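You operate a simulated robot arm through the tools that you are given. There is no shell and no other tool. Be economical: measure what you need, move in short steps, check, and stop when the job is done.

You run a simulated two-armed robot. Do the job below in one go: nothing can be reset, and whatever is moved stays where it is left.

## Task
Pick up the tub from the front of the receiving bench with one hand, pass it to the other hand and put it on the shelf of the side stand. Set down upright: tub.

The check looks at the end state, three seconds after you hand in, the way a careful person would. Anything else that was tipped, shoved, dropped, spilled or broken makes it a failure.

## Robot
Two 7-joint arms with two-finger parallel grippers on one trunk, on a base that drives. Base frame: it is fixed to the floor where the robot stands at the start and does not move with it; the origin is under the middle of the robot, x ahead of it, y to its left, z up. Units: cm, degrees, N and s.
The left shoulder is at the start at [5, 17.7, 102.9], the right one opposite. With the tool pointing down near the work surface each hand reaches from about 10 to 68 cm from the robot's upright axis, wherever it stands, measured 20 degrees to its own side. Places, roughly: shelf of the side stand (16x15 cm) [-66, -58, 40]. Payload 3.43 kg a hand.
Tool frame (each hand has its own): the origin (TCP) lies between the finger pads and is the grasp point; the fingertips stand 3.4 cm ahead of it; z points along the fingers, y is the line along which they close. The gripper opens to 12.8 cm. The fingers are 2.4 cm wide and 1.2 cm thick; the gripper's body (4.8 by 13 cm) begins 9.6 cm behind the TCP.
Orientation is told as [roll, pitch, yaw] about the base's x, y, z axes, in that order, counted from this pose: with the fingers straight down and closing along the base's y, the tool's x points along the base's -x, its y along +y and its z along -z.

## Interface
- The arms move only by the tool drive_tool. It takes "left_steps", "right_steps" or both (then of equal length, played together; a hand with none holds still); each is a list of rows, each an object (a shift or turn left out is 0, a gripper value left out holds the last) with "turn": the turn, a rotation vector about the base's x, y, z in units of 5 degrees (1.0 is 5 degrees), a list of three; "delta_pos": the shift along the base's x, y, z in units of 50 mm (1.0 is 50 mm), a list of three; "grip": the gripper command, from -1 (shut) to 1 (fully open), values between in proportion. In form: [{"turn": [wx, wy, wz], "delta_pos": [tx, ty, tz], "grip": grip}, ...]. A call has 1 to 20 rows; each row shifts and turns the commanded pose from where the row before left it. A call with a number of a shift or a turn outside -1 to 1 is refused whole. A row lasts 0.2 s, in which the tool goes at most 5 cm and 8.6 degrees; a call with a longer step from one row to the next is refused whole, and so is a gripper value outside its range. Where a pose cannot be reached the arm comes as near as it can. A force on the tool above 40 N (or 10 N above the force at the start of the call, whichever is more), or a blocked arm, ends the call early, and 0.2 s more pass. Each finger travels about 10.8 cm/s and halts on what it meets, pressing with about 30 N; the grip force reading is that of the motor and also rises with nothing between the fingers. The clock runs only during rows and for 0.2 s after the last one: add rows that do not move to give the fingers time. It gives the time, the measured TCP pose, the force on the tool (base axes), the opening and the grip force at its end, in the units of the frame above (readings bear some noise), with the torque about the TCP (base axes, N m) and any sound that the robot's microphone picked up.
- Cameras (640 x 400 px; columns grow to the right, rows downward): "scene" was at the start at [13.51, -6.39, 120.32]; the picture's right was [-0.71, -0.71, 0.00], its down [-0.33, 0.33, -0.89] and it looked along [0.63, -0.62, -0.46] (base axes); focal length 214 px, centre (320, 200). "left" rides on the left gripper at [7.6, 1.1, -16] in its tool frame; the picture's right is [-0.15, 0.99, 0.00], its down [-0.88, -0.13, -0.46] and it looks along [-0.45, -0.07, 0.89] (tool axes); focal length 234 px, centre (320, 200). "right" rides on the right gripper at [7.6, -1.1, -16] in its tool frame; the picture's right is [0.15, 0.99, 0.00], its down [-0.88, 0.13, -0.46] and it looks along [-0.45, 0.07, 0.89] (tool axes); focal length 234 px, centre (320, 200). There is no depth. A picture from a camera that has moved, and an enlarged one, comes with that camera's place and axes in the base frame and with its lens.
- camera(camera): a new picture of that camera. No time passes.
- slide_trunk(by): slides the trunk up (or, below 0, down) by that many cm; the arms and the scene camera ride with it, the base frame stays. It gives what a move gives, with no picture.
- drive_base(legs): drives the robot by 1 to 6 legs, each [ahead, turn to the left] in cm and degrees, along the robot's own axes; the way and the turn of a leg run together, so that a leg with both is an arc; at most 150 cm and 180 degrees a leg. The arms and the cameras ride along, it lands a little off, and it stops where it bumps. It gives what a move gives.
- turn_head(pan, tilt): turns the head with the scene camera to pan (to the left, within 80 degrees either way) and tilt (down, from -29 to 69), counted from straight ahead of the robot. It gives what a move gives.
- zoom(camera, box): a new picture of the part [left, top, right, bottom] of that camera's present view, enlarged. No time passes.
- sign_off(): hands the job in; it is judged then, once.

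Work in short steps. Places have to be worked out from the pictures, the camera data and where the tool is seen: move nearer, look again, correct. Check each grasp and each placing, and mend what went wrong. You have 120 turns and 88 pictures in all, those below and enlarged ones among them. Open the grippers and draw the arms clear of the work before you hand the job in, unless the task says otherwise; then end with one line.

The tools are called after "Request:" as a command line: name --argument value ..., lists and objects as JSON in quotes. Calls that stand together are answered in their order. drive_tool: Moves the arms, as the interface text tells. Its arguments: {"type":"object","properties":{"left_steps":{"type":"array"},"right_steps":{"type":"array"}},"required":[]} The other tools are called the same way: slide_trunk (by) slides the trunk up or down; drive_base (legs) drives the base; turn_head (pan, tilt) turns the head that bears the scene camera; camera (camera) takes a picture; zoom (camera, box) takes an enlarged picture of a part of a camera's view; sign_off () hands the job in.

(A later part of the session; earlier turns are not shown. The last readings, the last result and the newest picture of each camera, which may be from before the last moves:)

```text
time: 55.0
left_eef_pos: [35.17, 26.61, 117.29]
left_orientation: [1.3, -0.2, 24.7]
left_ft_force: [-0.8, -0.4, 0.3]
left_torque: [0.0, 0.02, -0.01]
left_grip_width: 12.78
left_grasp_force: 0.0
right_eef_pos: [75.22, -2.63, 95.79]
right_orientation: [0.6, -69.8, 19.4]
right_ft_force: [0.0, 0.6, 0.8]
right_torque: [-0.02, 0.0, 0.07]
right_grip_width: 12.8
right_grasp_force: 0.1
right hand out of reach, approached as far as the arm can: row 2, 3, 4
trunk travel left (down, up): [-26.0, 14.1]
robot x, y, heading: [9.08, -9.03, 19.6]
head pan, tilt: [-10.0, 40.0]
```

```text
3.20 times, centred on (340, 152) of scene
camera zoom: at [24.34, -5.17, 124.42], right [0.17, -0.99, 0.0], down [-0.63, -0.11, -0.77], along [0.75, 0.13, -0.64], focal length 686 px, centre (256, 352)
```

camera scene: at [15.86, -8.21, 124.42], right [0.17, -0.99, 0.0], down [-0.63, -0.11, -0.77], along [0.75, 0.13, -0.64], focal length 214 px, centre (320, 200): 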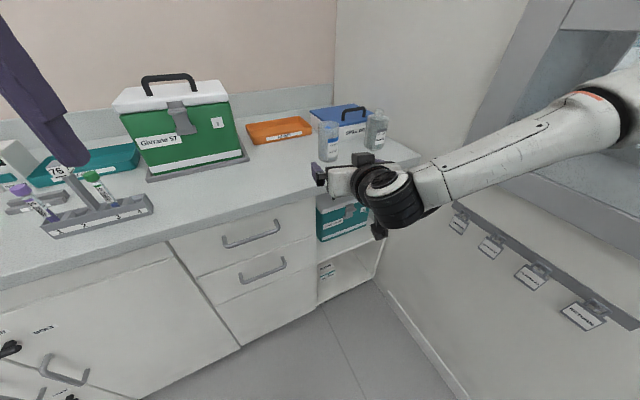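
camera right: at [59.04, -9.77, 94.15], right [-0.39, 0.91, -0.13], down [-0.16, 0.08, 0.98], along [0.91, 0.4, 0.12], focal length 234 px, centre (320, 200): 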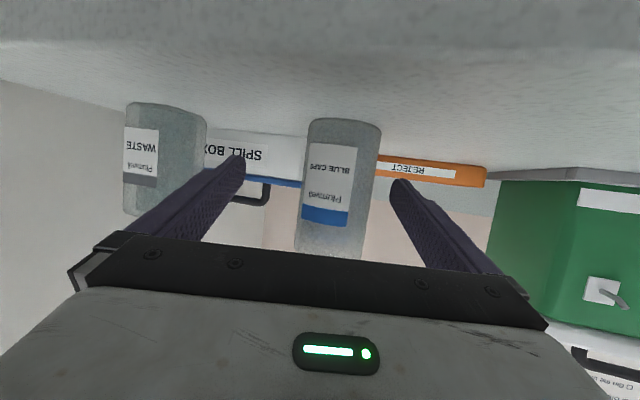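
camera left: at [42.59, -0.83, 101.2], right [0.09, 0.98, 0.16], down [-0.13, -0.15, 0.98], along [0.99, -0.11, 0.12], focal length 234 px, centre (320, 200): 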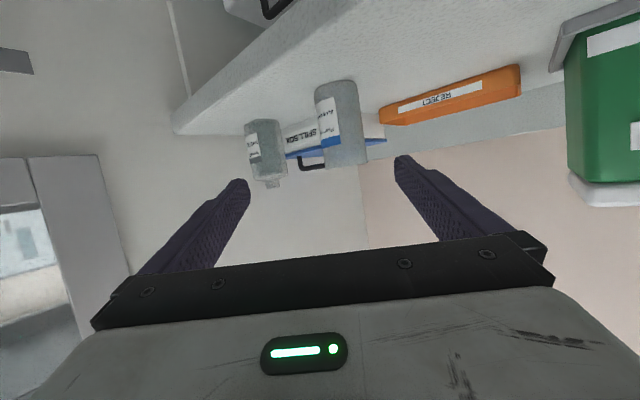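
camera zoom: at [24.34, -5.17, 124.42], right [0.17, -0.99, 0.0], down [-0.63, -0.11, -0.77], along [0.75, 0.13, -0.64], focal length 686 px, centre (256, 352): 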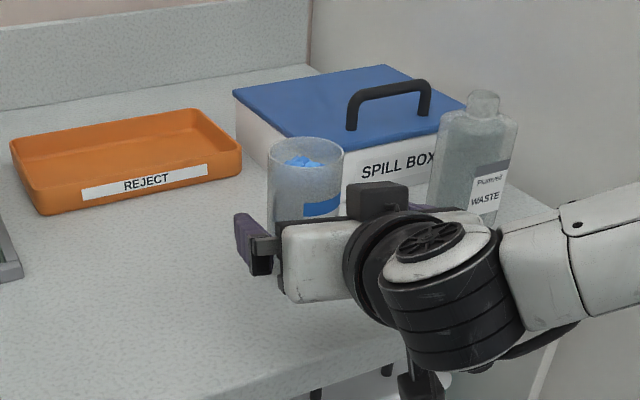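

The blue caps are visible; the tub is between the fingers but I'm at the reach limit, 1.5 cm off centre. I'll retract 5 cm with a lateral fix, then drive the base 5 cm ahead.

Request:
drive_tool --right_steps '[{"delta_pos": [-0.5, -0.18, 0]}, {"delta_pos": [-0.54, 0.1, -0.08]}, {"delta_pos": [0, 0.05, -0.08]}, {}]'

Request:
drive_base --legs '[[5, 0]]'

Request:
camera --camera "right"

```text
time: 56.0
left_eef_pos: [35.27, 26.57, 117.26]
left_orientation: [1.3, 0.0, 24.7]
left_ft_force: [0.0, 0.3, -0.8]
left_torque: [0.01, 0.0, 0.01]
left_grip_width: 12.81
left_grasp_force: 0.0
right_eef_pos: [69.97, -2.92, 95.05]
right_orientation: [0.6, -69.9, 19.5]
right_ft_force: [0.8, -0.7, -0.9]
right_torque: [0.0, -0.03, -0.04]
right_grip_width: 12.83
right_grasp_force: 0.1
trunk travel left (down, up): [-26.0, 14.1]
robot x, y, heading: [9.13, -8.74, 20.0]
head pan, tilt: [-10.0, 40.0]
```

```text
time: 56.9
left_eef_pos: [39.95, 28.35, 117.34]
left_orientation: [1.3, 0.1, 24.7]
left_ft_force: [0.1, 0.5, -0.2]
left_torque: [0.01, 0.02, -0.01]
left_grip_width: 12.8
left_grasp_force: 0.0
right_eef_pos: [74.78, -1.18, 95.06]
right_orientation: [0.6, -69.9, 19.4]
right_ft_force: [0.6, -0.2, -0.3]
right_torque: [0.03, -0.01, -0.02]
right_grip_width: 12.79
right_grasp_force: 0.0
trunk travel left (down, up): [-26.0, 14.1]
robot x, y, heading: [14.02, -7.52, 19.6]
head pan, tilt: [-10.0, 40.0]
```

```text
57 pictures are left
camera right: at [58.59, -8.31, 93.46], right [-0.39, 0.91, -0.13], down [-0.16, 0.08, 0.98], along [0.91, 0.4, 0.12], focal length 234 px, centre (320, 200)
```

right: 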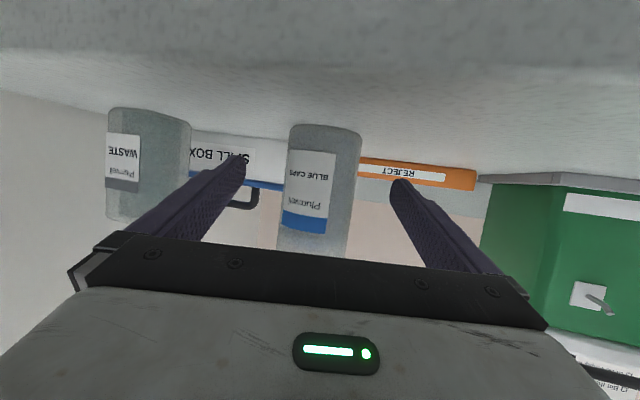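

Nearly there; a scene zoom to judge depth of the tub relative to the fingers.

Request:
zoom --camera "scene" --box '[260, 90, 420, 190]'

```text
4.00 times, centred on (340, 140) of scene
camera zoom: at [29.1, -3.46, 124.4], right [0.17, -0.99, 0.0], down [-0.63, -0.11, -0.77], along [0.75, 0.13, -0.64], focal length 858 px, centre (240, 440)
```

zoom: 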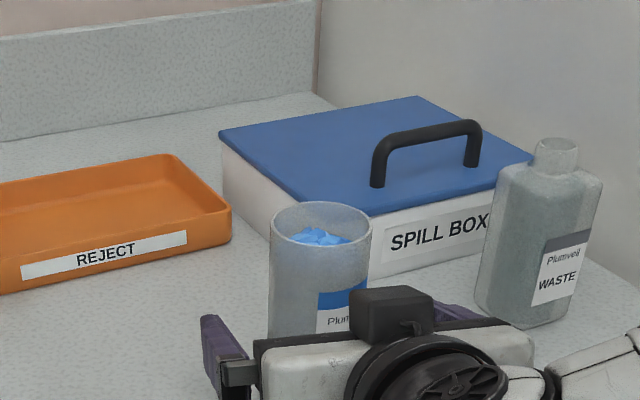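

Tub centre ≈(75.6, −0.5); TCP (74.8, −1.2). Nudge in and close the fingers.

Request:
drive_tool --right_steps '[{"delta_pos": [0.2, 0.14, 0]}, {"grip": 0}, {"grip": -1}, {}, {}, {}, {}]'

Request:
zoom --camera "scene" --box '[260, 90, 420, 190]'

Request:
camera --camera "right"

```text
time: 58.5
left_eef_pos: [39.82, 28.39, 117.33]
left_orientation: [1.4, -0.1, 24.7]
left_ft_force: [0.4, -0.4, 0.6]
left_torque: [0.0, 0.03, 0.0]
left_grip_width: 12.8
left_grasp_force: 0.0
right_eef_pos: [75.71, -1.01, 95.4]
right_orientation: [0.8, -69.9, 19.6]
right_ft_force: [0.8, 0.0, 0.6]
right_torque: [-0.08, 0.0, 0.02]
right_grip_width: 6.08
right_grasp_force: 30.0
right hand out of reach, approached as far as the arm can: row 1
trunk travel left (down, up): [-26.0, 14.1]
robot x, y, heading: [13.73, -6.86, 19.8]
head pan, tilt: [-10.0, 40.0]
```

```text
4.00 times, centred on (340, 140) of scene
camera zoom: at [29.02, -3.49, 124.42], right [0.17, -0.99, 0.0], down [-0.63, -0.11, -0.77], along [0.76, 0.13, -0.64], focal length 858 px, centre (240, 440)
```

zoom: 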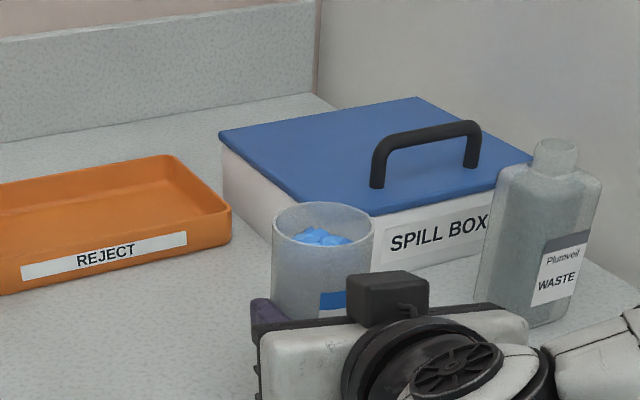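

```text
54 pictures are left
camera right: at [59.56, -8.1, 93.77], right [-0.39, 0.91, -0.13], down [-0.16, 0.08, 0.98], along [0.91, 0.4, 0.12], focal length 234 px, centre (320, 200)
```

right: 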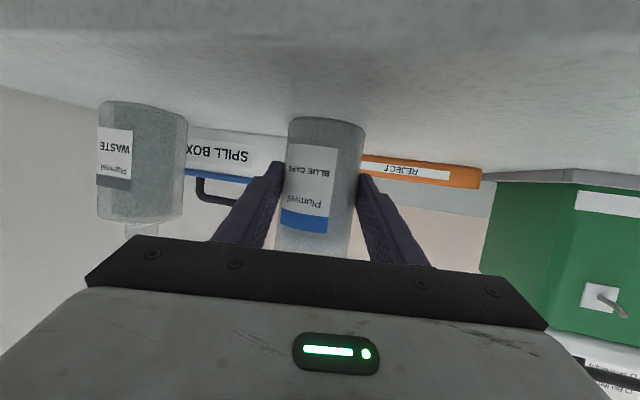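

Gripped at 6.08 cm with 30 N, tub upright. Lift gently with the trunk and check.

Request:
slide_trunk --by 3

Request:
camera --camera "right"

```text
time: 59.3
left_eef_pos: [39.88, 28.39, 120.34]
left_orientation: [1.4, 0.0, 24.7]
left_ft_force: [0.7, -0.6, -1.0]
left_torque: [-0.04, 0.01, 0.04]
left_grip_width: 12.8
left_grasp_force: 0.0
right_eef_pos: [75.69, -0.99, 98.33]
right_orientation: [0.7, -69.8, 19.4]
right_ft_force: [0.9, -0.9, -2.1]
right_torque: [-0.01, 0.0, -0.01]
right_grip_width: 6.09
right_grasp_force: 30.3
trunk travel left (down, up): [-29.0, 11.1]
robot x, y, heading: [13.96, -7.72, 19.6]
head pan, tilt: [-10.0, 40.0]
```

```text
53 pictures are left
camera right: at [59.58, -8.1, 96.73], right [-0.39, 0.91, -0.13], down [-0.16, 0.08, 0.98], along [0.91, 0.4, 0.12], focal length 234 px, centre (320, 200)
```

right: 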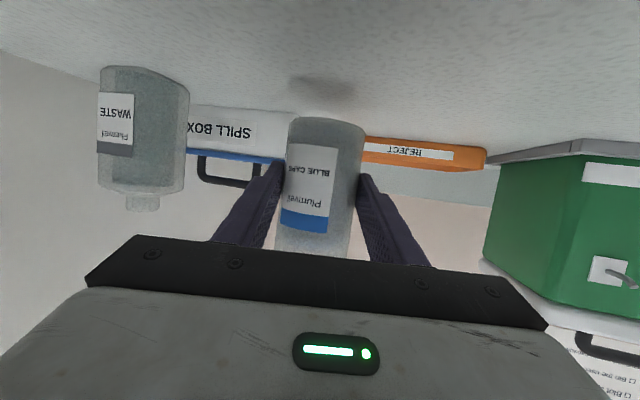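

The tub is off the bench and upright. Raise 5 cm more and back straight off 28 cm to open floor.

Request:
slide_trunk --by 5

Request:
drive_base --legs '[[-28, 0]]'

Request:
turn_head --pan -5 --tilt 45

Request:
camera --camera "scene"

```text
time: 60.2
left_eef_pos: [39.99, 28.29, 125.3]
left_orientation: [1.4, -0.1, 24.7]
left_ft_force: [0.3, 0.1, -1.0]
left_torque: [-0.03, 0.04, 0.03]
left_grip_width: 12.8
left_grasp_force: 0.1
right_eef_pos: [75.71, -0.85, 103.23]
right_orientation: [0.7, -69.8, 19.4]
right_ft_force: [-0.3, 0.2, -0.7]
right_torque: [-0.01, 0.03, -0.04]
right_grip_width: 6.09
right_grasp_force: 29.6
trunk travel left (down, up): [-34.0, 6.1]
robot x, y, heading: [14.01, -7.52, 19.9]
head pan, tilt: [-10.0, 40.0]
```

```text
time: 62.2
left_eef_pos: [13.58, 18.85, 125.32]
left_orientation: [1.4, -0.1, 24.6]
left_ft_force: [-0.4, 0.0, -0.2]
left_torque: [0.04, -0.02, -0.02]
left_grip_width: 12.82
left_grasp_force: 0.0
right_eef_pos: [49.38, -10.4, 103.29]
right_orientation: [0.7, -69.8, 19.5]
right_ft_force: [-0.8, -0.9, -1.7]
right_torque: [-0.03, 0.02, 0.02]
right_grip_width: 6.07
right_grasp_force: 30.1
trunk travel left (down, up): [-34.0, 6.1]
robot x, y, heading: [-12.33, -17.15, 19.7]
head pan, tilt: [-10.0, 40.0]
```

```text
time: 62.8
left_eef_pos: [13.61, 18.9, 125.29]
left_orientation: [1.4, -0.2, 24.7]
left_ft_force: [0.7, 0.0, -0.5]
left_torque: [-0.02, -0.04, -0.04]
left_grip_width: 12.8
left_grasp_force: 0.0
right_eef_pos: [49.39, -10.38, 103.27]
right_orientation: [0.7, -69.8, 19.5]
right_ft_force: [1.7, -0.7, -1.0]
right_torque: [-0.02, 0.02, 0.04]
right_grip_width: 6.06
right_grasp_force: 29.8
trunk travel left (down, up): [-34.0, 6.1]
robot x, y, heading: [-12.11, -16.84, 19.5]
head pan, tilt: [-5.0, 45.0]
```

```text
52 pictures are left
camera scene: at [2.22, -12.32, 131.69], right [0.25, -0.97, 0.0], down [-0.68, -0.18, -0.71], along [0.68, 0.18, -0.71], focal length 214 px, centre (320, 200)
```

scene: 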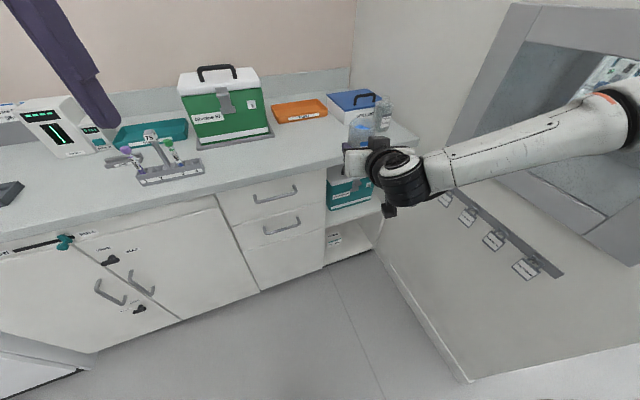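

Clear of the bench. I bring the tub toward my middle (≈54 ahead, 6 right) in slow steps to make it reachable by the left hand.

Request:
drive_tool --right_steps '[{"delta_pos": [-0.2, 0.16, 0]}, {"delta_pos": [-0.3, 0.24, 0]}, {"delta_pos": [-0.35, 0.28, 0]}, {"delta_pos": [-0.35, 0.28, 0]}, {"delta_pos": [-0.35, 0.28, 0]}, {"delta_pos": [-0.3, 0.2, 0]}, {"delta_pos": [-0.21, 0.16, 0]}, {}]'

Request:
camera --camera "scene"

```text
time: 64.6
left_eef_pos: [13.56, 18.93, 125.24]
left_orientation: [1.5, 0.0, 24.7]
left_ft_force: [-0.4, 0.5, -0.5]
left_torque: [0.01, 0.02, 0.0]
left_grip_width: 12.8
left_grasp_force: 0.0
right_eef_pos: [40.82, -9.98, 107.08]
right_orientation: [0.7, -69.9, 19.5]
right_ft_force: [-0.5, 0.4, -1.3]
right_torque: [0.0, 0.04, -0.02]
right_grip_width: 6.08
right_grasp_force: 30.1
right hand out of reach, approached as far as the arm can: row 1, 2, 3, 4, 5, 6, 7
trunk travel left (down, up): [-34.0, 6.1]
robot x, y, heading: [-12.21, -17.05, 19.9]
head pan, tilt: [-5.0, 45.0]
```

```text
51 pictures are left
camera scene: at [2.22, -12.32, 131.69], right [0.25, -0.97, 0.0], down [-0.68, -0.18, -0.71], along [0.68, 0.18, -0.71], focal length 214 px, centre (320, 200)
```

scene: 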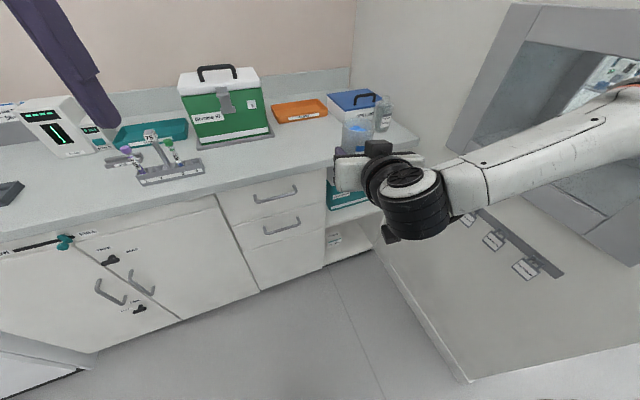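

The wrist is at its limit at this hand heading. I yaw the right hand 40° to the left about vertical (tub stays upright), then move it inward.

Request:
drive_tool --right_steps '[{"turn": [0, 0, 0.7]}, {"turn": [0, 0, 1]}, {"turn": [0, 0, 1]}, {"turn": [0, 0, 1]}, {"turn": [0, 0, 1]}, {"turn": [0, 0, 1]}, {"turn": [0, 0, 1]}, {"turn": [0, 0, 0.7]}, {"turn": [0, 0, 0.6]}, {}]'

Request:
drive_tool --right_steps '[{"delta_pos": [-0.1, 0.2, 0]}, {"delta_pos": [-0.1, 0.3, 0]}, {"delta_pos": [-0.1, 0.3, 0]}, {"delta_pos": [-0.1, 0.3, 0]}, {"delta_pos": [-0.1, 0.3, 0]}, {"delta_pos": [-0.05, 0.2, 0]}, {}]'

Request:
camera --camera "scene"

```text
time: 66.8
left_eef_pos: [13.71, 18.89, 125.28]
left_orientation: [1.4, -0.1, 24.7]
left_ft_force: [0.4, -0.2, -0.5]
left_torque: [0.0, 0.01, 0.01]
left_grip_width: 12.77
left_grasp_force: 0.0
right_eef_pos: [40.8, -10.14, 107.0]
right_orientation: [0.7, -69.8, 59.5]
right_ft_force: [-0.6, 0.2, -0.9]
right_torque: [-0.02, 0.0, 0.02]
right_grip_width: 6.08
right_grasp_force: 29.9
trunk travel left (down, up): [-34.0, 6.1]
robot x, y, heading: [-12.23, -17.15, 19.8]
head pan, tilt: [-5.0, 45.0]
```

```text
time: 68.4
left_eef_pos: [13.64, 18.9, 125.26]
left_orientation: [1.4, -0.2, 24.7]
left_ft_force: [0.6, 0.2, -0.1]
left_torque: [0.01, 0.01, 0.01]
left_grip_width: 12.8
left_grasp_force: 0.0
right_eef_pos: [38.0, -2.03, 107.6]
right_orientation: [0.8, -69.4, 59.4]
right_ft_force: [-0.8, 0.1, -0.9]
right_torque: [0.01, 0.04, 0.04]
right_grip_width: 6.05
right_grasp_force: 29.6
right hand out of reach, approached as far as the arm can: row 5
trunk travel left (down, up): [-34.0, 6.1]
robot x, y, heading: [-12.36, -16.63, 19.7]
head pan, tilt: [-5.0, 45.0]
```

```text
50 pictures are left
camera scene: at [2.21, -12.32, 131.69], right [0.25, -0.97, 0.0], down [-0.68, -0.18, -0.71], along [0.68, 0.18, -0.71], focal length 214 px, centre (320, 200)
```

scene: 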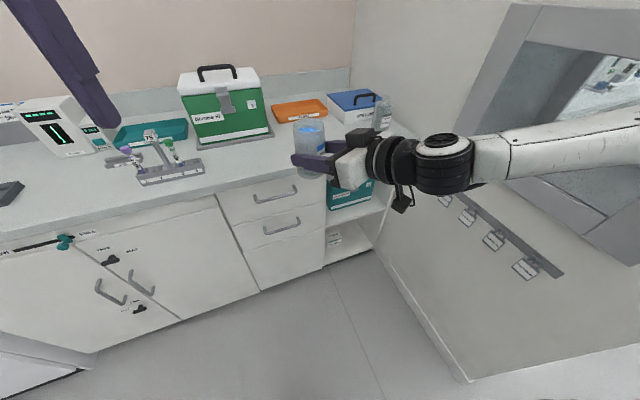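

Tub is now at ≈(38, −2), rim ≈z 114, hand heading 59°. I bring the left hand above it (z 125), yawed −55° so its fingers close along the right hand's approach direction, opened to ~9.6 cm.

Request:
drive_tool --left_steps '[{"delta_pos": [0.44, -0.31, 0], "turn": [0, 0, -1], "grip": 0.5}, {"delta_pos": [0.44, -0.31, 0], "turn": [0, 0, -1]}, {"delta_pos": [0.44, -0.31, 0], "turn": [0, 0, -1]}, {"delta_pos": [0.44, -0.31, 0], "turn": [0, 0, -1]}, {"delta_pos": [0.44, -0.31, 0], "turn": [0, 0, -1]}, {"delta_pos": [0.44, -0.31, 0], "turn": [0, 0, -1]}, {"delta_pos": [0.44, -0.31, 0], "turn": [0, 0, -1]}, {"delta_pos": [0.44, -0.31, 0], "turn": [0, 0, -1]}, {"turn": [0, 0, -1]}, {"turn": [0, 0, -1]}, {"turn": [0, 0, -1]}, {}]'

Request:
camera --camera "scene"

Request:
camera --camera "left"

```text
time: 71.0
left_eef_pos: [31.02, 6.49, 125.39]
left_orientation: [1.4, -0.2, -30.4]
left_ft_force: [-0.3, 0.3, 0.2]
left_torque: [0.0, -0.02, -0.02]
left_grip_width: 9.63
left_grasp_force: 0.1
right_eef_pos: [38.14, -2.33, 107.54]
right_orientation: [0.7, -69.5, 59.3]
right_ft_force: [0.4, 0.5, -1.7]
right_torque: [-0.07, -0.01, 0.03]
right_grip_width: 6.09
right_grasp_force: 29.8
trunk travel left (down, up): [-34.0, 6.1]
robot x, y, heading: [-12.2, -16.93, 19.8]
head pan, tilt: [-5.0, 45.0]
```

```text
49 pictures are left
camera scene: at [2.22, -12.32, 131.69], right [0.25, -0.97, 0.0], down [-0.68, -0.18, -0.71], along [0.68, 0.18, -0.71], focal length 214 px, centre (320, 200)
```

scene: 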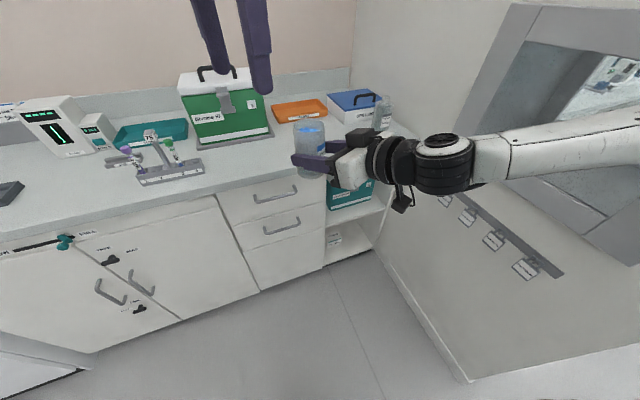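

```text
48 pictures are left
camera left: at [24.97, 11.15, 141.33], right [0.63, 0.78, 0.03], down [0.69, -0.57, 0.45], along [0.37, -0.27, -0.89], focal length 234 px, centre (320, 200)
```

left: 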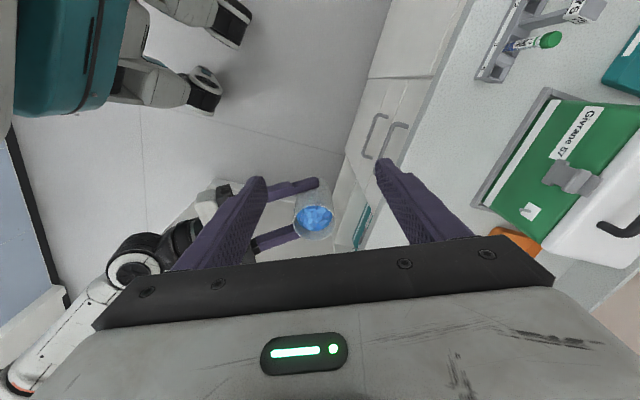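

The left camera shows the tub well: centre ≈(38.7, 0), about 2 cm beyond the right TCP. I move the left hand over it at the same height and look again.

Request:
drive_tool --left_steps '[{"delta_pos": [0.4, -0.33, 0]}, {"delta_pos": [0.6, -0.5, 0]}, {"delta_pos": [0.54, -0.47, 0]}, {}]'

Request:
camera --camera "scene"

Request:
camera --camera "left"

```text
time: 72.0
left_eef_pos: [36.26, 0.55, 124.68]
left_orientation: [1.3, -0.3, -29.9]
left_ft_force: [-0.1, 0.6, 0.7]
left_torque: [0.03, -0.01, -0.01]
left_grip_width: 9.58
left_grasp_force: 0.0
left hand out of reach, approached as far as the arm can: row 3
right_eef_pos: [38.07, -2.22, 107.5]
right_orientation: [0.7, -69.4, 59.5]
right_ft_force: [0.9, 0.3, -1.6]
right_torque: [0.0, -0.03, 0.04]
right_grip_width: 6.09
right_grasp_force: 29.8
trunk travel left (down, up): [-34.0, 6.1]
robot x, y, heading: [-12.31, -17.19, 19.9]
head pan, tilt: [-5.0, 45.0]
```

```text
47 pictures are left
camera scene: at [2.22, -12.38, 131.69], right [0.25, -0.97, 0.0], down [-0.68, -0.18, -0.71], along [0.68, 0.18, -0.71], focal length 214 px, centre (320, 200)
```

scene: 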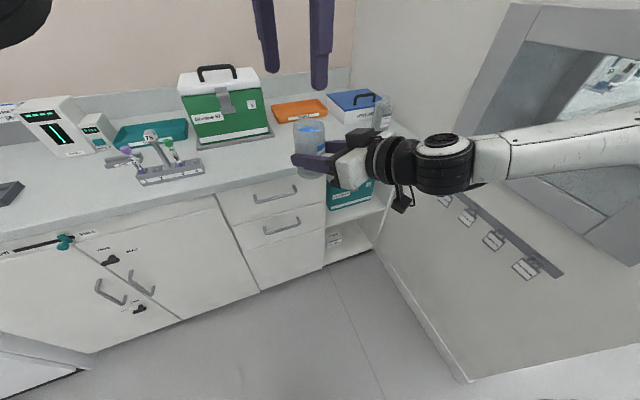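

```text
46 pictures are left
camera left: at [29.92, 5.25, 140.67], right [0.62, 0.78, 0.02], down [0.69, -0.56, 0.46], along [0.37, -0.27, -0.89], focal length 234 px, centre (320, 200)
```

left: 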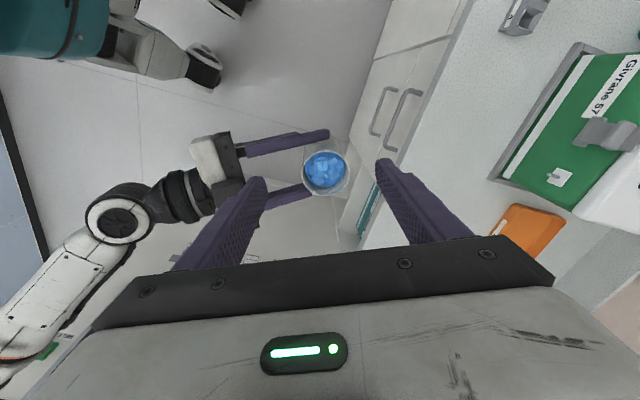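

Left reach is short at this height. I lower the right hand (with tub) by 12 cm so both work lower.

Request:
drive_tool --right_steps '[{"delta_pos": [0, 0, -0.3]}, {"delta_pos": [0, 0, -0.5]}, {"delta_pos": [0, 0, -0.5]}, {"delta_pos": [0, 0, -0.5]}, {"delta_pos": [0, 0, -0.4]}, {"delta_pos": [0, 0, -0.2]}, {}]'

Request:
drive_tool --left_steps '[{"delta_pos": [0, 0, -0.4]}, {"delta_pos": [0, 0, -0.5]}, {"delta_pos": [0, 0, -0.4]}, {"delta_pos": [0.22, -0.04, -0.3]}, {"delta_pos": [0.22, -0.04, -0.2]}, {}]'

Request:
camera --camera "left"

Request:
camera --camera "scene"

```text
time: 73.6
left_eef_pos: [36.2, 0.71, 124.69]
left_orientation: [1.2, -0.3, -29.8]
left_ft_force: [-0.8, -0.3, 0.0]
left_torque: [-0.01, 0.01, -0.02]
left_grip_width: 9.59
left_grasp_force: 0.0
right_eef_pos: [38.13, -2.03, 107.53]
right_orientation: [0.6, -69.4, 59.4]
right_ft_force: [-0.5, -0.6, -0.1]
right_torque: [-0.01, 0.06, 0.01]
right_grip_width: 6.07
right_grasp_force: 29.4
right hand out of reach, approached as far as the arm can: row 1, 2, 3, 4, 5, 6
trunk travel left (down, up): [-34.0, 6.1]
robot x, y, heading: [-11.8, -16.49, 20.0]
head pan, tilt: [-5.0, 45.0]
```

```text
time: 75.0
left_eef_pos: [38.5, -0.26, 115.5]
left_orientation: [1.4, -0.1, -30.3]
left_ft_force: [-0.1, -0.3, 0.9]
left_torque: [0.03, -0.01, 0.04]
left_grip_width: 9.6
left_grasp_force: 0.0
right_eef_pos: [38.21, -1.99, 107.55]
right_orientation: [0.6, -69.4, 59.5]
right_ft_force: [-0.4, -1.1, -0.7]
right_torque: [-0.05, 0.04, 0.04]
right_grip_width: 6.07
right_grasp_force: 29.9
trunk travel left (down, up): [-34.0, 6.1]
robot x, y, heading: [-12.33, -16.9, 19.9]
head pan, tilt: [-5.0, 45.0]
```

```text
45 pictures are left
camera left: at [32.21, 4.45, 131.54], right [0.62, 0.78, 0.03], down [0.69, -0.57, 0.45], along [0.37, -0.27, -0.89], focal length 234 px, centre (320, 200)
```

left: 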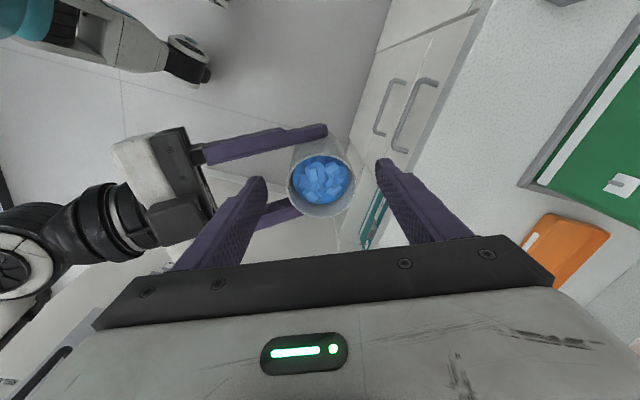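

```text
44 pictures are left
camera scene: at [2.2, -12.31, 131.69], right [0.26, -0.97, 0.0], down [-0.68, -0.18, -0.71], along [0.68, 0.18, -0.71], focal length 214 px, centre (320, 200)
```

scene: 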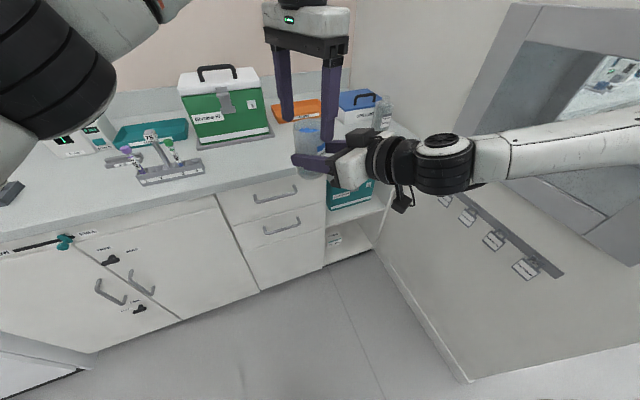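

The right couldn't lower, but the left descended cleanly and its fingers straddle the rim, centred on (38.5, −0.2) without contact. I descend 4.5 cm more and check before closing.

Request:
drive_tool --left_steps '[{"delta_pos": [0, 0, -0.3]}, {"delta_pos": [0, 0, -0.3]}, {"delta_pos": [0, 0, -0.3]}, {}]'

Request:
camera --camera "left"

Request:
zoom --camera "scene" --box '[240, 60, 440, 220]'

```text
time: 76.0
left_eef_pos: [38.43, -0.19, 111.09]
left_orientation: [1.5, -0.2, -30.3]
left_ft_force: [0.0, 0.4, -0.3]
left_torque: [0.0, -0.03, -0.02]
left_grip_width: 9.59
left_grasp_force: 0.0
right_eef_pos: [38.05, -2.04, 107.51]
right_orientation: [0.8, -69.4, 59.5]
right_ft_force: [0.3, -0.3, 0.0]
right_torque: [0.03, -0.04, -0.01]
right_grip_width: 6.06
right_grasp_force: 29.7
trunk travel left (down, up): [-34.0, 6.1]
robot x, y, heading: [-12.26, -16.75, 19.8]
head pan, tilt: [-5.0, 45.0]
```

```text
43 pictures are left
camera left: at [32.19, 4.44, 127.1], right [0.62, 0.78, 0.03], down [0.69, -0.57, 0.45], along [0.37, -0.27, -0.89], focal length 234 px, centre (320, 200)
```

left: 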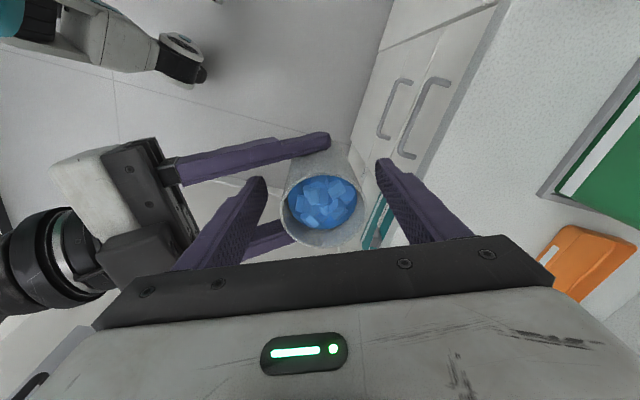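

```text
2.50 times, centred on (340, 140) of scene
camera zoom: at [2.2, -12.32, 131.69], right [0.25, -0.97, 0.0], down [-0.68, -0.18, -0.71], along [0.68, 0.18, -0.71], focal length 536 px, centre (270, 350)
```

zoom: 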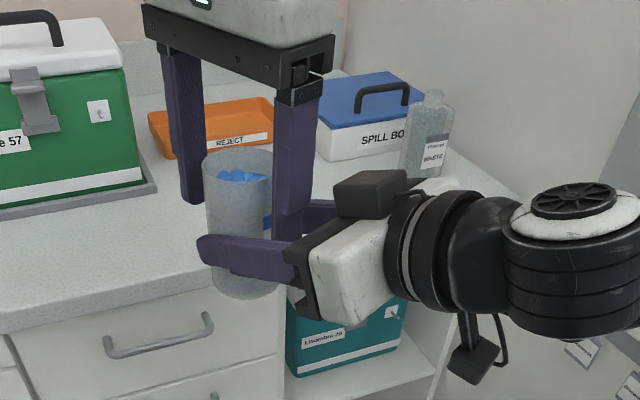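

Fingers are well placed on either side. Close the left hand.

Request:
drive_tool --left_steps '[{"grip": 0.2}, {"grip": -0.1}, {"grip": -1}, {}, {}, {}]'

```text
time: 77.4
left_eef_pos: [38.42, -0.21, 111.08]
left_orientation: [1.5, -0.1, -30.2]
left_ft_force: [2.4, 4.4, 1.4]
left_torque: [-0.29, 0.77, -0.36]
left_grip_width: 6.08
left_grasp_force: 29.8
right_eef_pos: [38.11, -2.19, 107.55]
right_orientation: [0.6, -69.4, 59.6]
right_ft_force: [-4.4, -5.1, -2.8]
right_torque: [0.43, -0.88, 0.41]
right_grip_width: 6.08
right_grasp_force: 29.7
trunk travel left (down, up): [-34.0, 6.1]
robot x, y, heading: [-11.99, -17.01, 20.0]
head pan, tilt: [-5.0, 45.0]
```

Both hands hold it (6.08 cm, 30 N each) with small interaction forces. Open the right hand and withdraw it along its own axis.

Request:
drive_tool --right_steps '[{"grip": -0.05}, {"grip": 0.3}, {"grip": 1}, {}, {}]'

Request:
drive_tool --right_steps '[{"delta_pos": [-0.2, -0.34, 0.14]}, {"delta_pos": [-0.3, -0.5, 0.2]}, {"delta_pos": [-0.3, -0.5, 0.2]}, {"delta_pos": [-0.3, -0.5, 0.2]}, {}]'

Request:
camera --camera "scene"

Request:
camera --camera "left"

```text
time: 78.6
left_eef_pos: [38.38, -0.25, 111.21]
left_orientation: [1.4, -0.1, -30.2]
left_ft_force: [0.1, -0.4, 0.0]
left_torque: [-0.02, 0.01, -0.01]
left_grip_width: 6.01
left_grasp_force: 29.8
right_eef_pos: [38.12, -1.95, 107.61]
right_orientation: [0.8, -69.4, 59.5]
right_ft_force: [-0.2, -0.6, -0.5]
right_torque: [0.01, 0.01, -0.03]
right_grip_width: 12.81
right_grasp_force: 0.0
trunk travel left (down, up): [-34.0, 6.1]
robot x, y, heading: [-12.26, -16.87, 19.8]
head pan, tilt: [-5.0, 45.0]
```

```text
time: 79.8
left_eef_pos: [38.45, -0.18, 111.14]
left_orientation: [1.3, -0.1, -30.2]
left_ft_force: [1.0, 0.2, -1.3]
left_torque: [-0.01, 0.0, 0.06]
left_grip_width: 6.02
left_grasp_force: 30.0
right_eef_pos: [32.83, -11.03, 111.21]
right_orientation: [0.9, -69.8, 59.4]
right_ft_force: [0.1, 0.1, -0.6]
right_torque: [0.0, -0.01, -0.01]
right_grip_width: 12.79
right_grasp_force: 0.1
right hand out of reach, approached as far as the arm can: row 4
trunk travel left (down, up): [-34.0, 6.1]
robot x, y, heading: [-12.67, -16.8, 19.7]
head pan, tilt: [-5.0, 45.0]
```

```text
41 pictures are left
camera scene: at [2.23, -12.29, 131.68], right [0.26, -0.97, 0.0], down [-0.68, -0.18, -0.71], along [0.68, 0.18, -0.71], focal length 214 px, centre (320, 200)
```

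scene: 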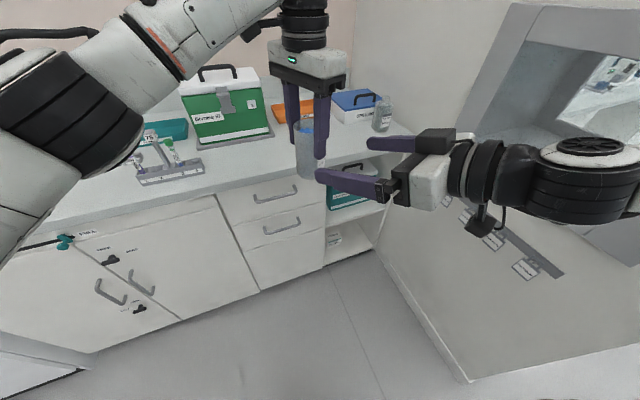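

```text
40 pictures are left
camera left: at [32.22, 4.47, 127.08], right [0.62, 0.78, 0.02], down [0.69, -0.57, 0.45], along [0.37, -0.27, -0.89], focal length 234 px, centre (320, 200)
```

left: 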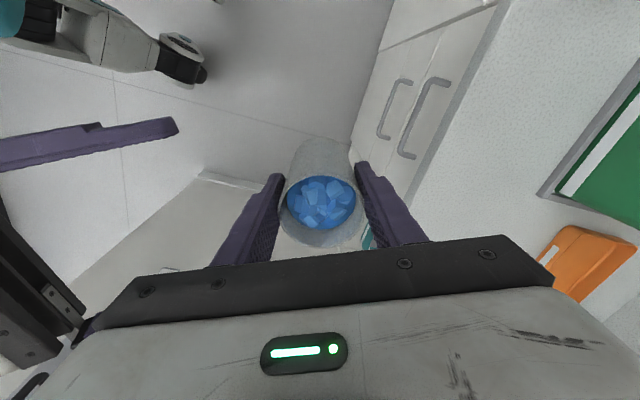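

Handover done: left hand holds the tub securely and upright. I move the right hand away to the right, then pitch it down and tuck it.

Request:
drive_tool --right_steps '[{"delta_pos": [0.1, -0.6, 0.1]}, {"delta_pos": [0.2, -0.7, 0.1]}, {"delta_pos": [0.2, -0.7, 0.1]}, {"delta_pos": [0.2, -0.7, 0.1]}, {}]'

Request:
drive_tool --right_steps '[{"turn": [-0.862, 0.507, 0]}, {"turn": [-0.862, 0.507, 0]}, {"turn": [-0.862, 0.507, 0]}, {"turn": [-0.862, 0.507, 0]}, {"turn": [-0.862, 0.507, 0]}, {"turn": [-0.862, 0.507, 0]}, {"turn": [-0.862, 0.507, 0]}, {"turn": [-0.862, 0.507, 0]}, {"turn": [-0.862, 0.507, 0]}, {"turn": [-0.862, 0.507, 0]}, {"turn": [-0.862, 0.507, 0]}, {"turn": [-0.862, 0.507, 0]}, {"turn": [-0.862, 0.507, 0]}, {"turn": [-0.862, 0.507, 0]}, {}]'

Request:
camera --camera "scene"

```text
time: 81.0
left_eef_pos: [38.35, -0.26, 111.09]
left_orientation: [1.4, -0.1, -30.4]
left_ft_force: [-0.5, -0.6, -1.0]
left_torque: [0.01, 0.05, -0.01]
left_grip_width: 5.99
left_grasp_force: 30.3
right_eef_pos: [36.69, -24.74, 113.26]
right_orientation: [0.7, -69.9, 59.5]
right_ft_force: [-0.6, 0.0, -0.5]
right_torque: [0.02, -0.01, 0.03]
right_grip_width: 12.81
right_grasp_force: 0.0
trunk travel left (down, up): [-34.0, 6.1]
robot x, y, heading: [-12.23, -16.86, 19.6]
head pan, tilt: [-5.0, 45.0]
```

```text
time: 84.2
left_eef_pos: [38.38, -0.23, 111.14]
left_orientation: [1.5, -0.2, -30.3]
left_ft_force: [0.6, -0.7, 0.2]
left_torque: [-0.03, 0.02, -0.01]
left_grip_width: 6.02
left_grasp_force: 30.1
right_eef_pos: [36.79, -24.97, 112.18]
right_orientation: [1.0, -48.0, 59.5]
right_ft_force: [0.1, 1.6, 0.6]
right_torque: [-0.03, 0.0, -0.02]
right_grip_width: 12.81
right_grasp_force: 0.0
right hand out of reach, approached as far as the arm can: row 5, 6, 7, 8, 9, 10, 11, 12, 13, 14
trunk travel left (down, up): [-34.0, 6.1]
robot x, y, heading: [-12.12, -16.64, 19.6]
head pan, tilt: [-5.0, 45.0]
```

```text
39 pictures are left
camera scene: at [2.21, -12.31, 131.69], right [0.26, -0.97, 0.0], down [-0.68, -0.18, -0.71], along [0.68, 0.18, -0.71], focal length 214 px, centre (320, 200)
```

scene: 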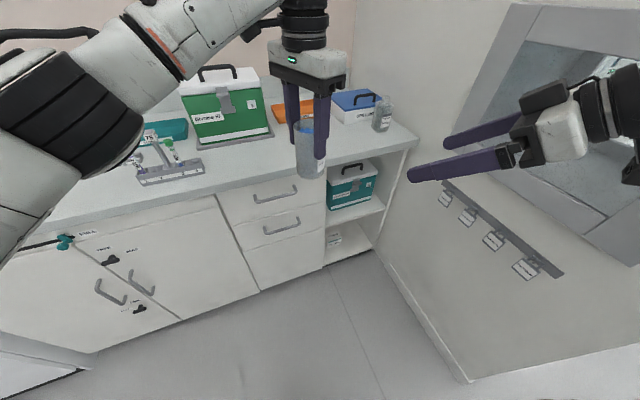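

Blocked by the wrist again; yaw the right hand back −40° first, then finish pitching down.

Request:
drive_tool --right_steps '[{"turn": [0, 0, -1]}, {"turn": [0, 0, -1]}, {"turn": [0, 0, -1]}, {"turn": [0, 0, -1]}, {"turn": [0, 0, -1]}, {"turn": [0, 0, -1]}, {"turn": [0, 0, -1]}, {"turn": [0, 0, -1]}, {}]'

Request:
drive_tool --right_steps '[{"turn": [-0.342, 0.94, 0]}, {"turn": [-0.342, 0.94, 0]}, {"turn": [-0.342, 0.94, 0]}, {"turn": [-0.342, 0.94, 0]}, {"turn": [-0.342, 0.94, 0]}, {"turn": [-0.342, 0.94, 0]}, {"turn": [-0.342, 0.94, 0]}, {"turn": [-0.342, 0.94, 0]}, {"turn": [-0.342, 0.94, 0]}, {}]'

```text
time: 86.2
left_eef_pos: [38.44, -0.23, 111.11]
left_orientation: [1.4, -0.1, -30.3]
left_ft_force: [0.2, 0.0, 0.3]
left_torque: [0.01, -0.02, -0.01]
left_grip_width: 5.97
left_grasp_force: 30.3
right_eef_pos: [37.59, -25.77, 108.63]
right_orientation: [1.0, -47.8, 19.4]
right_ft_force: [-0.9, -0.1, -0.8]
right_torque: [0.02, 0.0, -0.01]
right_grip_width: 12.83
right_grasp_force: 0.1
right hand out of reach, approached as far as the arm can: row 1, 2, 3, 4
trunk travel left (down, up): [-34.0, 6.1]
robot x, y, heading: [-12.33, -16.49, 19.7]
head pan, tilt: [-5.0, 45.0]
```

```text
time: 88.4
left_eef_pos: [38.39, -0.2, 111.11]
left_orientation: [1.5, -0.1, -30.3]
left_ft_force: [0.3, -1.4, 0.3]
left_torque: [0.0, 0.0, -0.04]
left_grip_width: 5.99
left_grasp_force: 30.2
right_eef_pos: [37.51, -25.85, 108.73]
right_orientation: [0.8, -2.9, 19.7]
right_ft_force: [-0.1, -0.2, -1.3]
right_torque: [-0.01, 0.02, 0.01]
right_grip_width: 12.82
right_grasp_force: 0.0
trunk travel left (down, up): [-34.0, 6.1]
robot x, y, heading: [-12.42, -17.05, 19.8]
head pan, tilt: [-5.0, 45.0]
```

Now I tuck the right hand back to my right side and higher, and turn the left hand (with tub) +50° to its natural heading, drawing it in slightly.

Request:
drive_tool --right_steps '[{"delta_pos": [-0.4, -0.4, 0.3]}, {"delta_pos": [-0.4, -0.4, 0.3]}, {"delta_pos": [-0.4, -0.4, 0.3]}, {"delta_pos": [-0.4, -0.4, 0.3]}, {"delta_pos": [-0.4, -0.4, 0.3]}, {"delta_pos": [-0.4, -0.4, 0.3]}, {"delta_pos": [-0.4, -0.4, 0.3]}, {"delta_pos": [-0.4, -0.2, 0.3]}, {}, {}, {}, {}]' --left_steps '[{"turn": [0, 0, 0.6]}, {"delta_pos": [-0.1, 0, 0], "turn": [0, 0, 1]}, {"delta_pos": [-0.15, 0, 0], "turn": [0, 0, 1]}, {"delta_pos": [-0.15, 0, 0], "turn": [0, 0, 1]}, {"delta_pos": [-0.15, 0, 0], "turn": [0, 0, 1]}, {"delta_pos": [-0.15, 0, 0], "turn": [0, 0, 1]}, {"delta_pos": [-0.15, 0, 0], "turn": [0, 0, 1]}, {"delta_pos": [-0.15, 0, 0], "turn": [0, 0, 1]}, {"turn": [0, 0, 1]}, {"turn": [0, 0, 1]}, {"turn": [0, 0, 0.4]}, {}]'

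Request:
camera --camera "scene"

```text
time: 91.0
left_eef_pos: [33.28, -0.11, 111.14]
left_orientation: [1.4, 0.0, 19.8]
left_ft_force: [0.1, -0.2, 1.0]
left_torque: [-0.02, -0.02, -0.01]
left_grip_width: 6.01
left_grasp_force: 29.5
right_eef_pos: [21.58, -40.84, 120.71]
right_orientation: [0.7, -3.0, 19.6]
right_ft_force: [-0.5, -0.3, -0.4]
right_torque: [-0.02, -0.02, 0.0]
right_grip_width: 12.79
right_grasp_force: 0.2
trunk travel left (down, up): [-34.0, 6.1]
robot x, y, heading: [-12.39, -16.49, 19.9]
head pan, tilt: [-5.0, 45.0]
```

```text
38 pictures are left
camera scene: at [2.21, -12.31, 131.69], right [0.26, -0.97, 0.0], down [-0.68, -0.18, -0.71], along [0.68, 0.18, -0.71], focal length 214 px, centre (320, 200)
```

scene: 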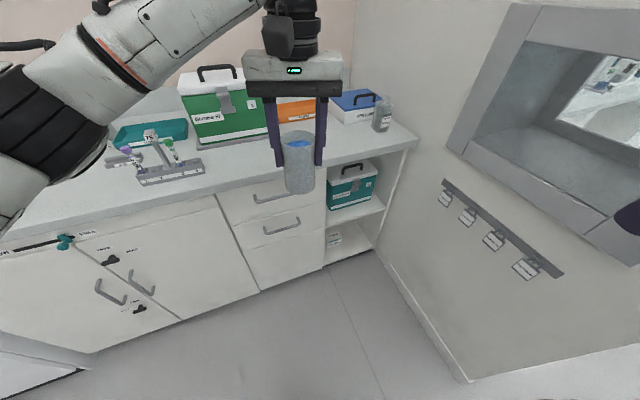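

Tub held upright in the natural pose. Back up 12 cm, then turn right ~161° in two legs to face the stand.

Request:
drive_base --legs '[[-12, 0], [0, -80], [0, -80]]'

Request:
turn_head --pan 0 --tilt 55

Request:
camera --camera "scene"

```text
time: 99.1
left_eef_pos: [-60.87, -52.1, 111.07]
left_orientation: [1.4, -0.1, -140.2]
left_ft_force: [-0.4, -0.5, 0.3]
left_torque: [0.02, -0.02, 0.0]
left_grip_width: 6.01
left_grasp_force: 29.9
right_eef_pos: [-63.7, -9.72, 120.69]
right_orientation: [0.6, -2.8, -140.4]
right_ft_force: [-0.3, 0.3, 0.8]
right_torque: [-0.01, -0.02, 0.01]
right_grip_width: 12.81
right_grasp_force: 0.0
trunk travel left (down, up): [-34.0, 6.1]
robot x, y, heading: [-23.68, -20.81, -139.9]
head pan, tilt: [-5.0, 45.0]
```

```text
time: 99.8
left_eef_pos: [-60.77, -52.04, 110.99]
left_orientation: [1.4, 0.0, -140.2]
left_ft_force: [0.5, 0.4, 0.4]
left_torque: [0.04, -0.02, 0.02]
left_grip_width: 6.01
left_grasp_force: 30.4
right_eef_pos: [-63.58, -9.77, 120.71]
right_orientation: [0.6, -2.9, -140.3]
right_ft_force: [0.0, -0.3, 0.9]
right_torque: [0.0, -0.03, -0.01]
right_grip_width: 12.8
right_grasp_force: 0.2
trunk travel left (down, up): [-34.0, 6.1]
robot x, y, heading: [-23.57, -20.69, -140.3]
head pan, tilt: [0.0, 55.0]
```

```text
37 pictures are left
camera scene: at [-34.49, -29.92, 130.35], right [-0.64, 0.77, 0.0], down [0.63, 0.52, -0.57], along [-0.44, -0.37, -0.82], focal length 214 px, centre (320, 200)
```

scene: 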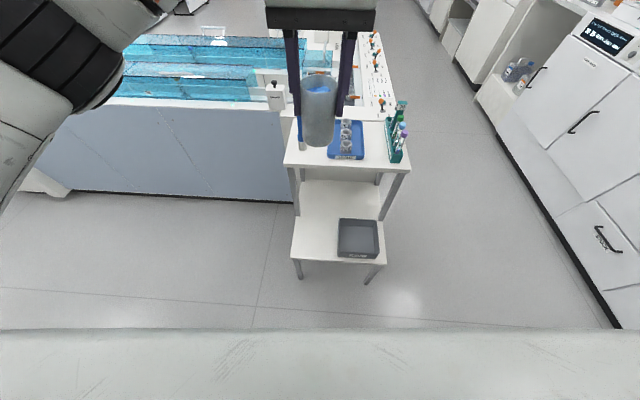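

Facing the stand. Zoom to remeasure the free spot on the shelf, the box and the stand top.

Request:
zoom --camera "scene" --box '[270, 130, 430, 290]'

```text
2.50 times, centred on (350, 210) of scene
camera zoom: at [-34.49, -29.92, 130.35], right [-0.64, 0.77, 0.0], down [0.63, 0.52, -0.57], along [-0.44, -0.37, -0.82], focal length 536 px, centre (245, 175)
```

zoom: 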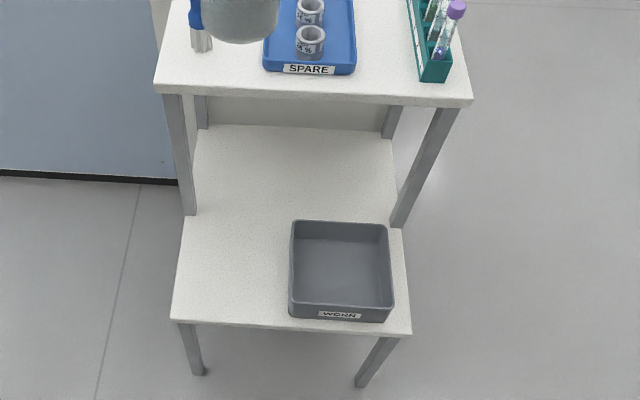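

Target spot ≈(−65.7, −58.8), shelf z≈40, stand top at z≈71 set 20 cm behind the shelf front; tub is currently over the front 2 cm, clear of the top. Lower the trunk in steps.

Request:
slide_trunk --by -33

Request:
camera --camera "scene"

Request:
camera --camera "left"

```text
time: 103.1
left_eef_pos: [-60.79, -52.2, 78.12]
left_orientation: [1.4, 0.0, -140.1]
left_ft_force: [0.3, -0.3, 0.7]
left_torque: [0.02, 0.01, -0.03]
left_grip_width: 6.0
left_grasp_force: 30.5
right_eef_pos: [-63.6, -9.75, 87.7]
right_orientation: [0.6, -2.9, -140.4]
right_ft_force: [0.6, 0.2, -0.4]
right_torque: [0.0, 0.0, 0.0]
right_grip_width: 12.81
right_grasp_force: 0.0
trunk travel left (down, up): [-1.0, 39.1]
robot x, y, heading: [-23.39, -20.8, -140.2]
head pan, tilt: [0.0, 55.0]
```

```text
35 pictures are left
camera scene: at [-34.48, -29.92, 97.35], right [-0.64, 0.77, 0.0], down [0.63, 0.52, -0.57], along [-0.44, -0.37, -0.82], focal length 214 px, centre (320, 200)
```

scene: 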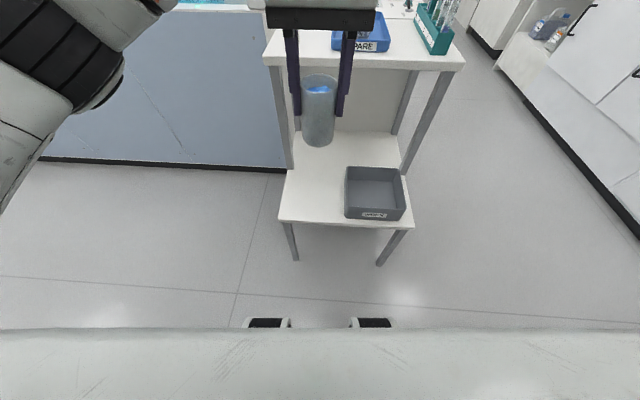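

```text
34 pictures are left
camera left: at [-54.52, -47.59, 94.09], right [0.52, -0.85, 0.02], down [-0.77, -0.45, 0.45], along [-0.38, -0.25, -0.89], focal length 234 px, centre (320, 200)
```

left: 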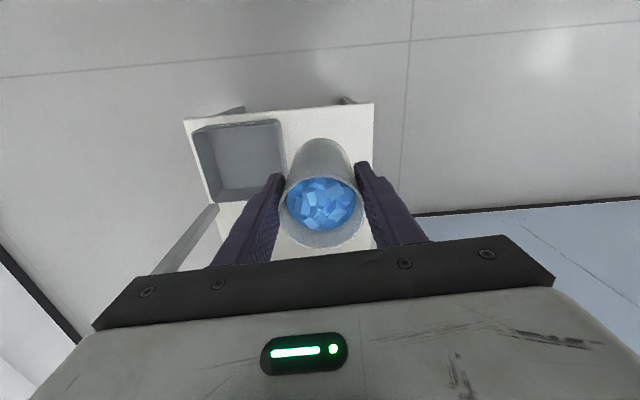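

Two heights agree: target (−65.7, −58.8) on z=40. Shift over the spot, then descend to TCP z≈51 (tub bottom ~3.5 cm above the shelf).

Request:
drive_tool --left_steps '[{"delta_pos": [-0.3, -0.4, -0.2]}, {"delta_pos": [-0.4, -0.5, -0.4]}, {"delta_pos": [-0.28, -0.42, -0.6]}, {"delta_pos": [0, 0, -0.7]}, {"delta_pos": [0, 0, -0.7]}, {"delta_pos": [0, 0, -0.7]}, {"delta_pos": [0, 0, -0.7]}, {"delta_pos": [0, 0, -0.6]}, {"delta_pos": [0, 0, -0.5]}, {"delta_pos": [0, 0, -0.3]}, {}]'

Request:
camera --camera "scene"

Request:
camera --camera "left"

```text
time: 105.5
left_eef_pos: [-65.76, -58.48, 51.09]
left_orientation: [1.4, -0.2, -140.3]
left_ft_force: [0.0, -0.3, 0.5]
left_torque: [0.06, 0.01, -0.01]
left_grip_width: 6.0
left_grasp_force: 29.8
right_eef_pos: [-63.54, -9.73, 87.74]
right_orientation: [0.5, -2.9, -140.5]
right_ft_force: [-0.3, 0.3, -0.1]
right_torque: [0.02, 0.01, 0.05]
right_grip_width: 12.79
right_grasp_force: 0.0
trunk travel left (down, up): [-1.0, 39.1]
robot x, y, heading: [-23.37, -20.77, -140.1]
head pan, tilt: [0.0, 55.0]
```

```text
33 pictures are left
camera scene: at [-34.49, -29.92, 97.34], right [-0.64, 0.77, 0.0], down [0.63, 0.52, -0.57], along [-0.44, -0.37, -0.82], focal length 214 px, centre (320, 200)
```

scene: 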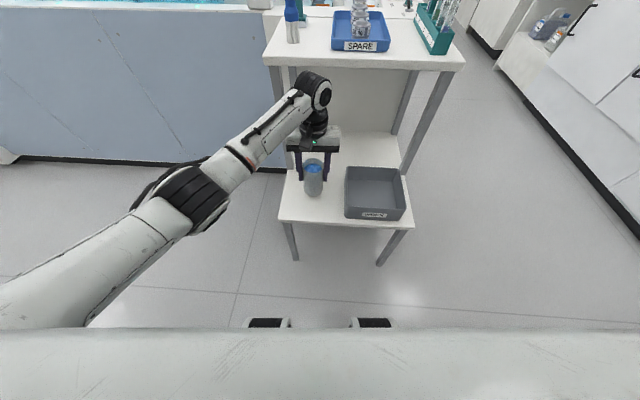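

```text
32 pictures are left
camera left: at [-59.46, -54.1, 67.06], right [0.52, -0.85, 0.02], down [-0.77, -0.45, 0.45], along [-0.38, -0.25, -0.89], focal length 234 px, centre (320, 200)
```

left: 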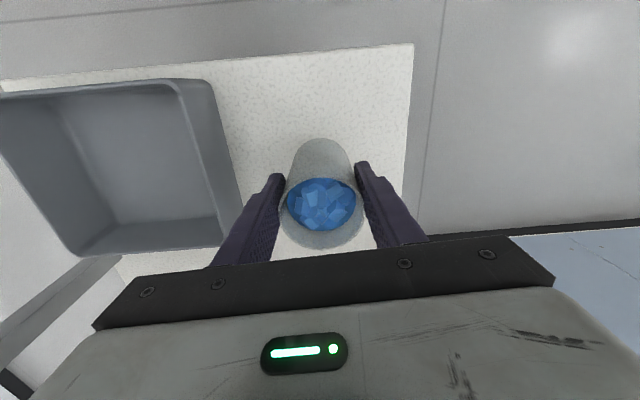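

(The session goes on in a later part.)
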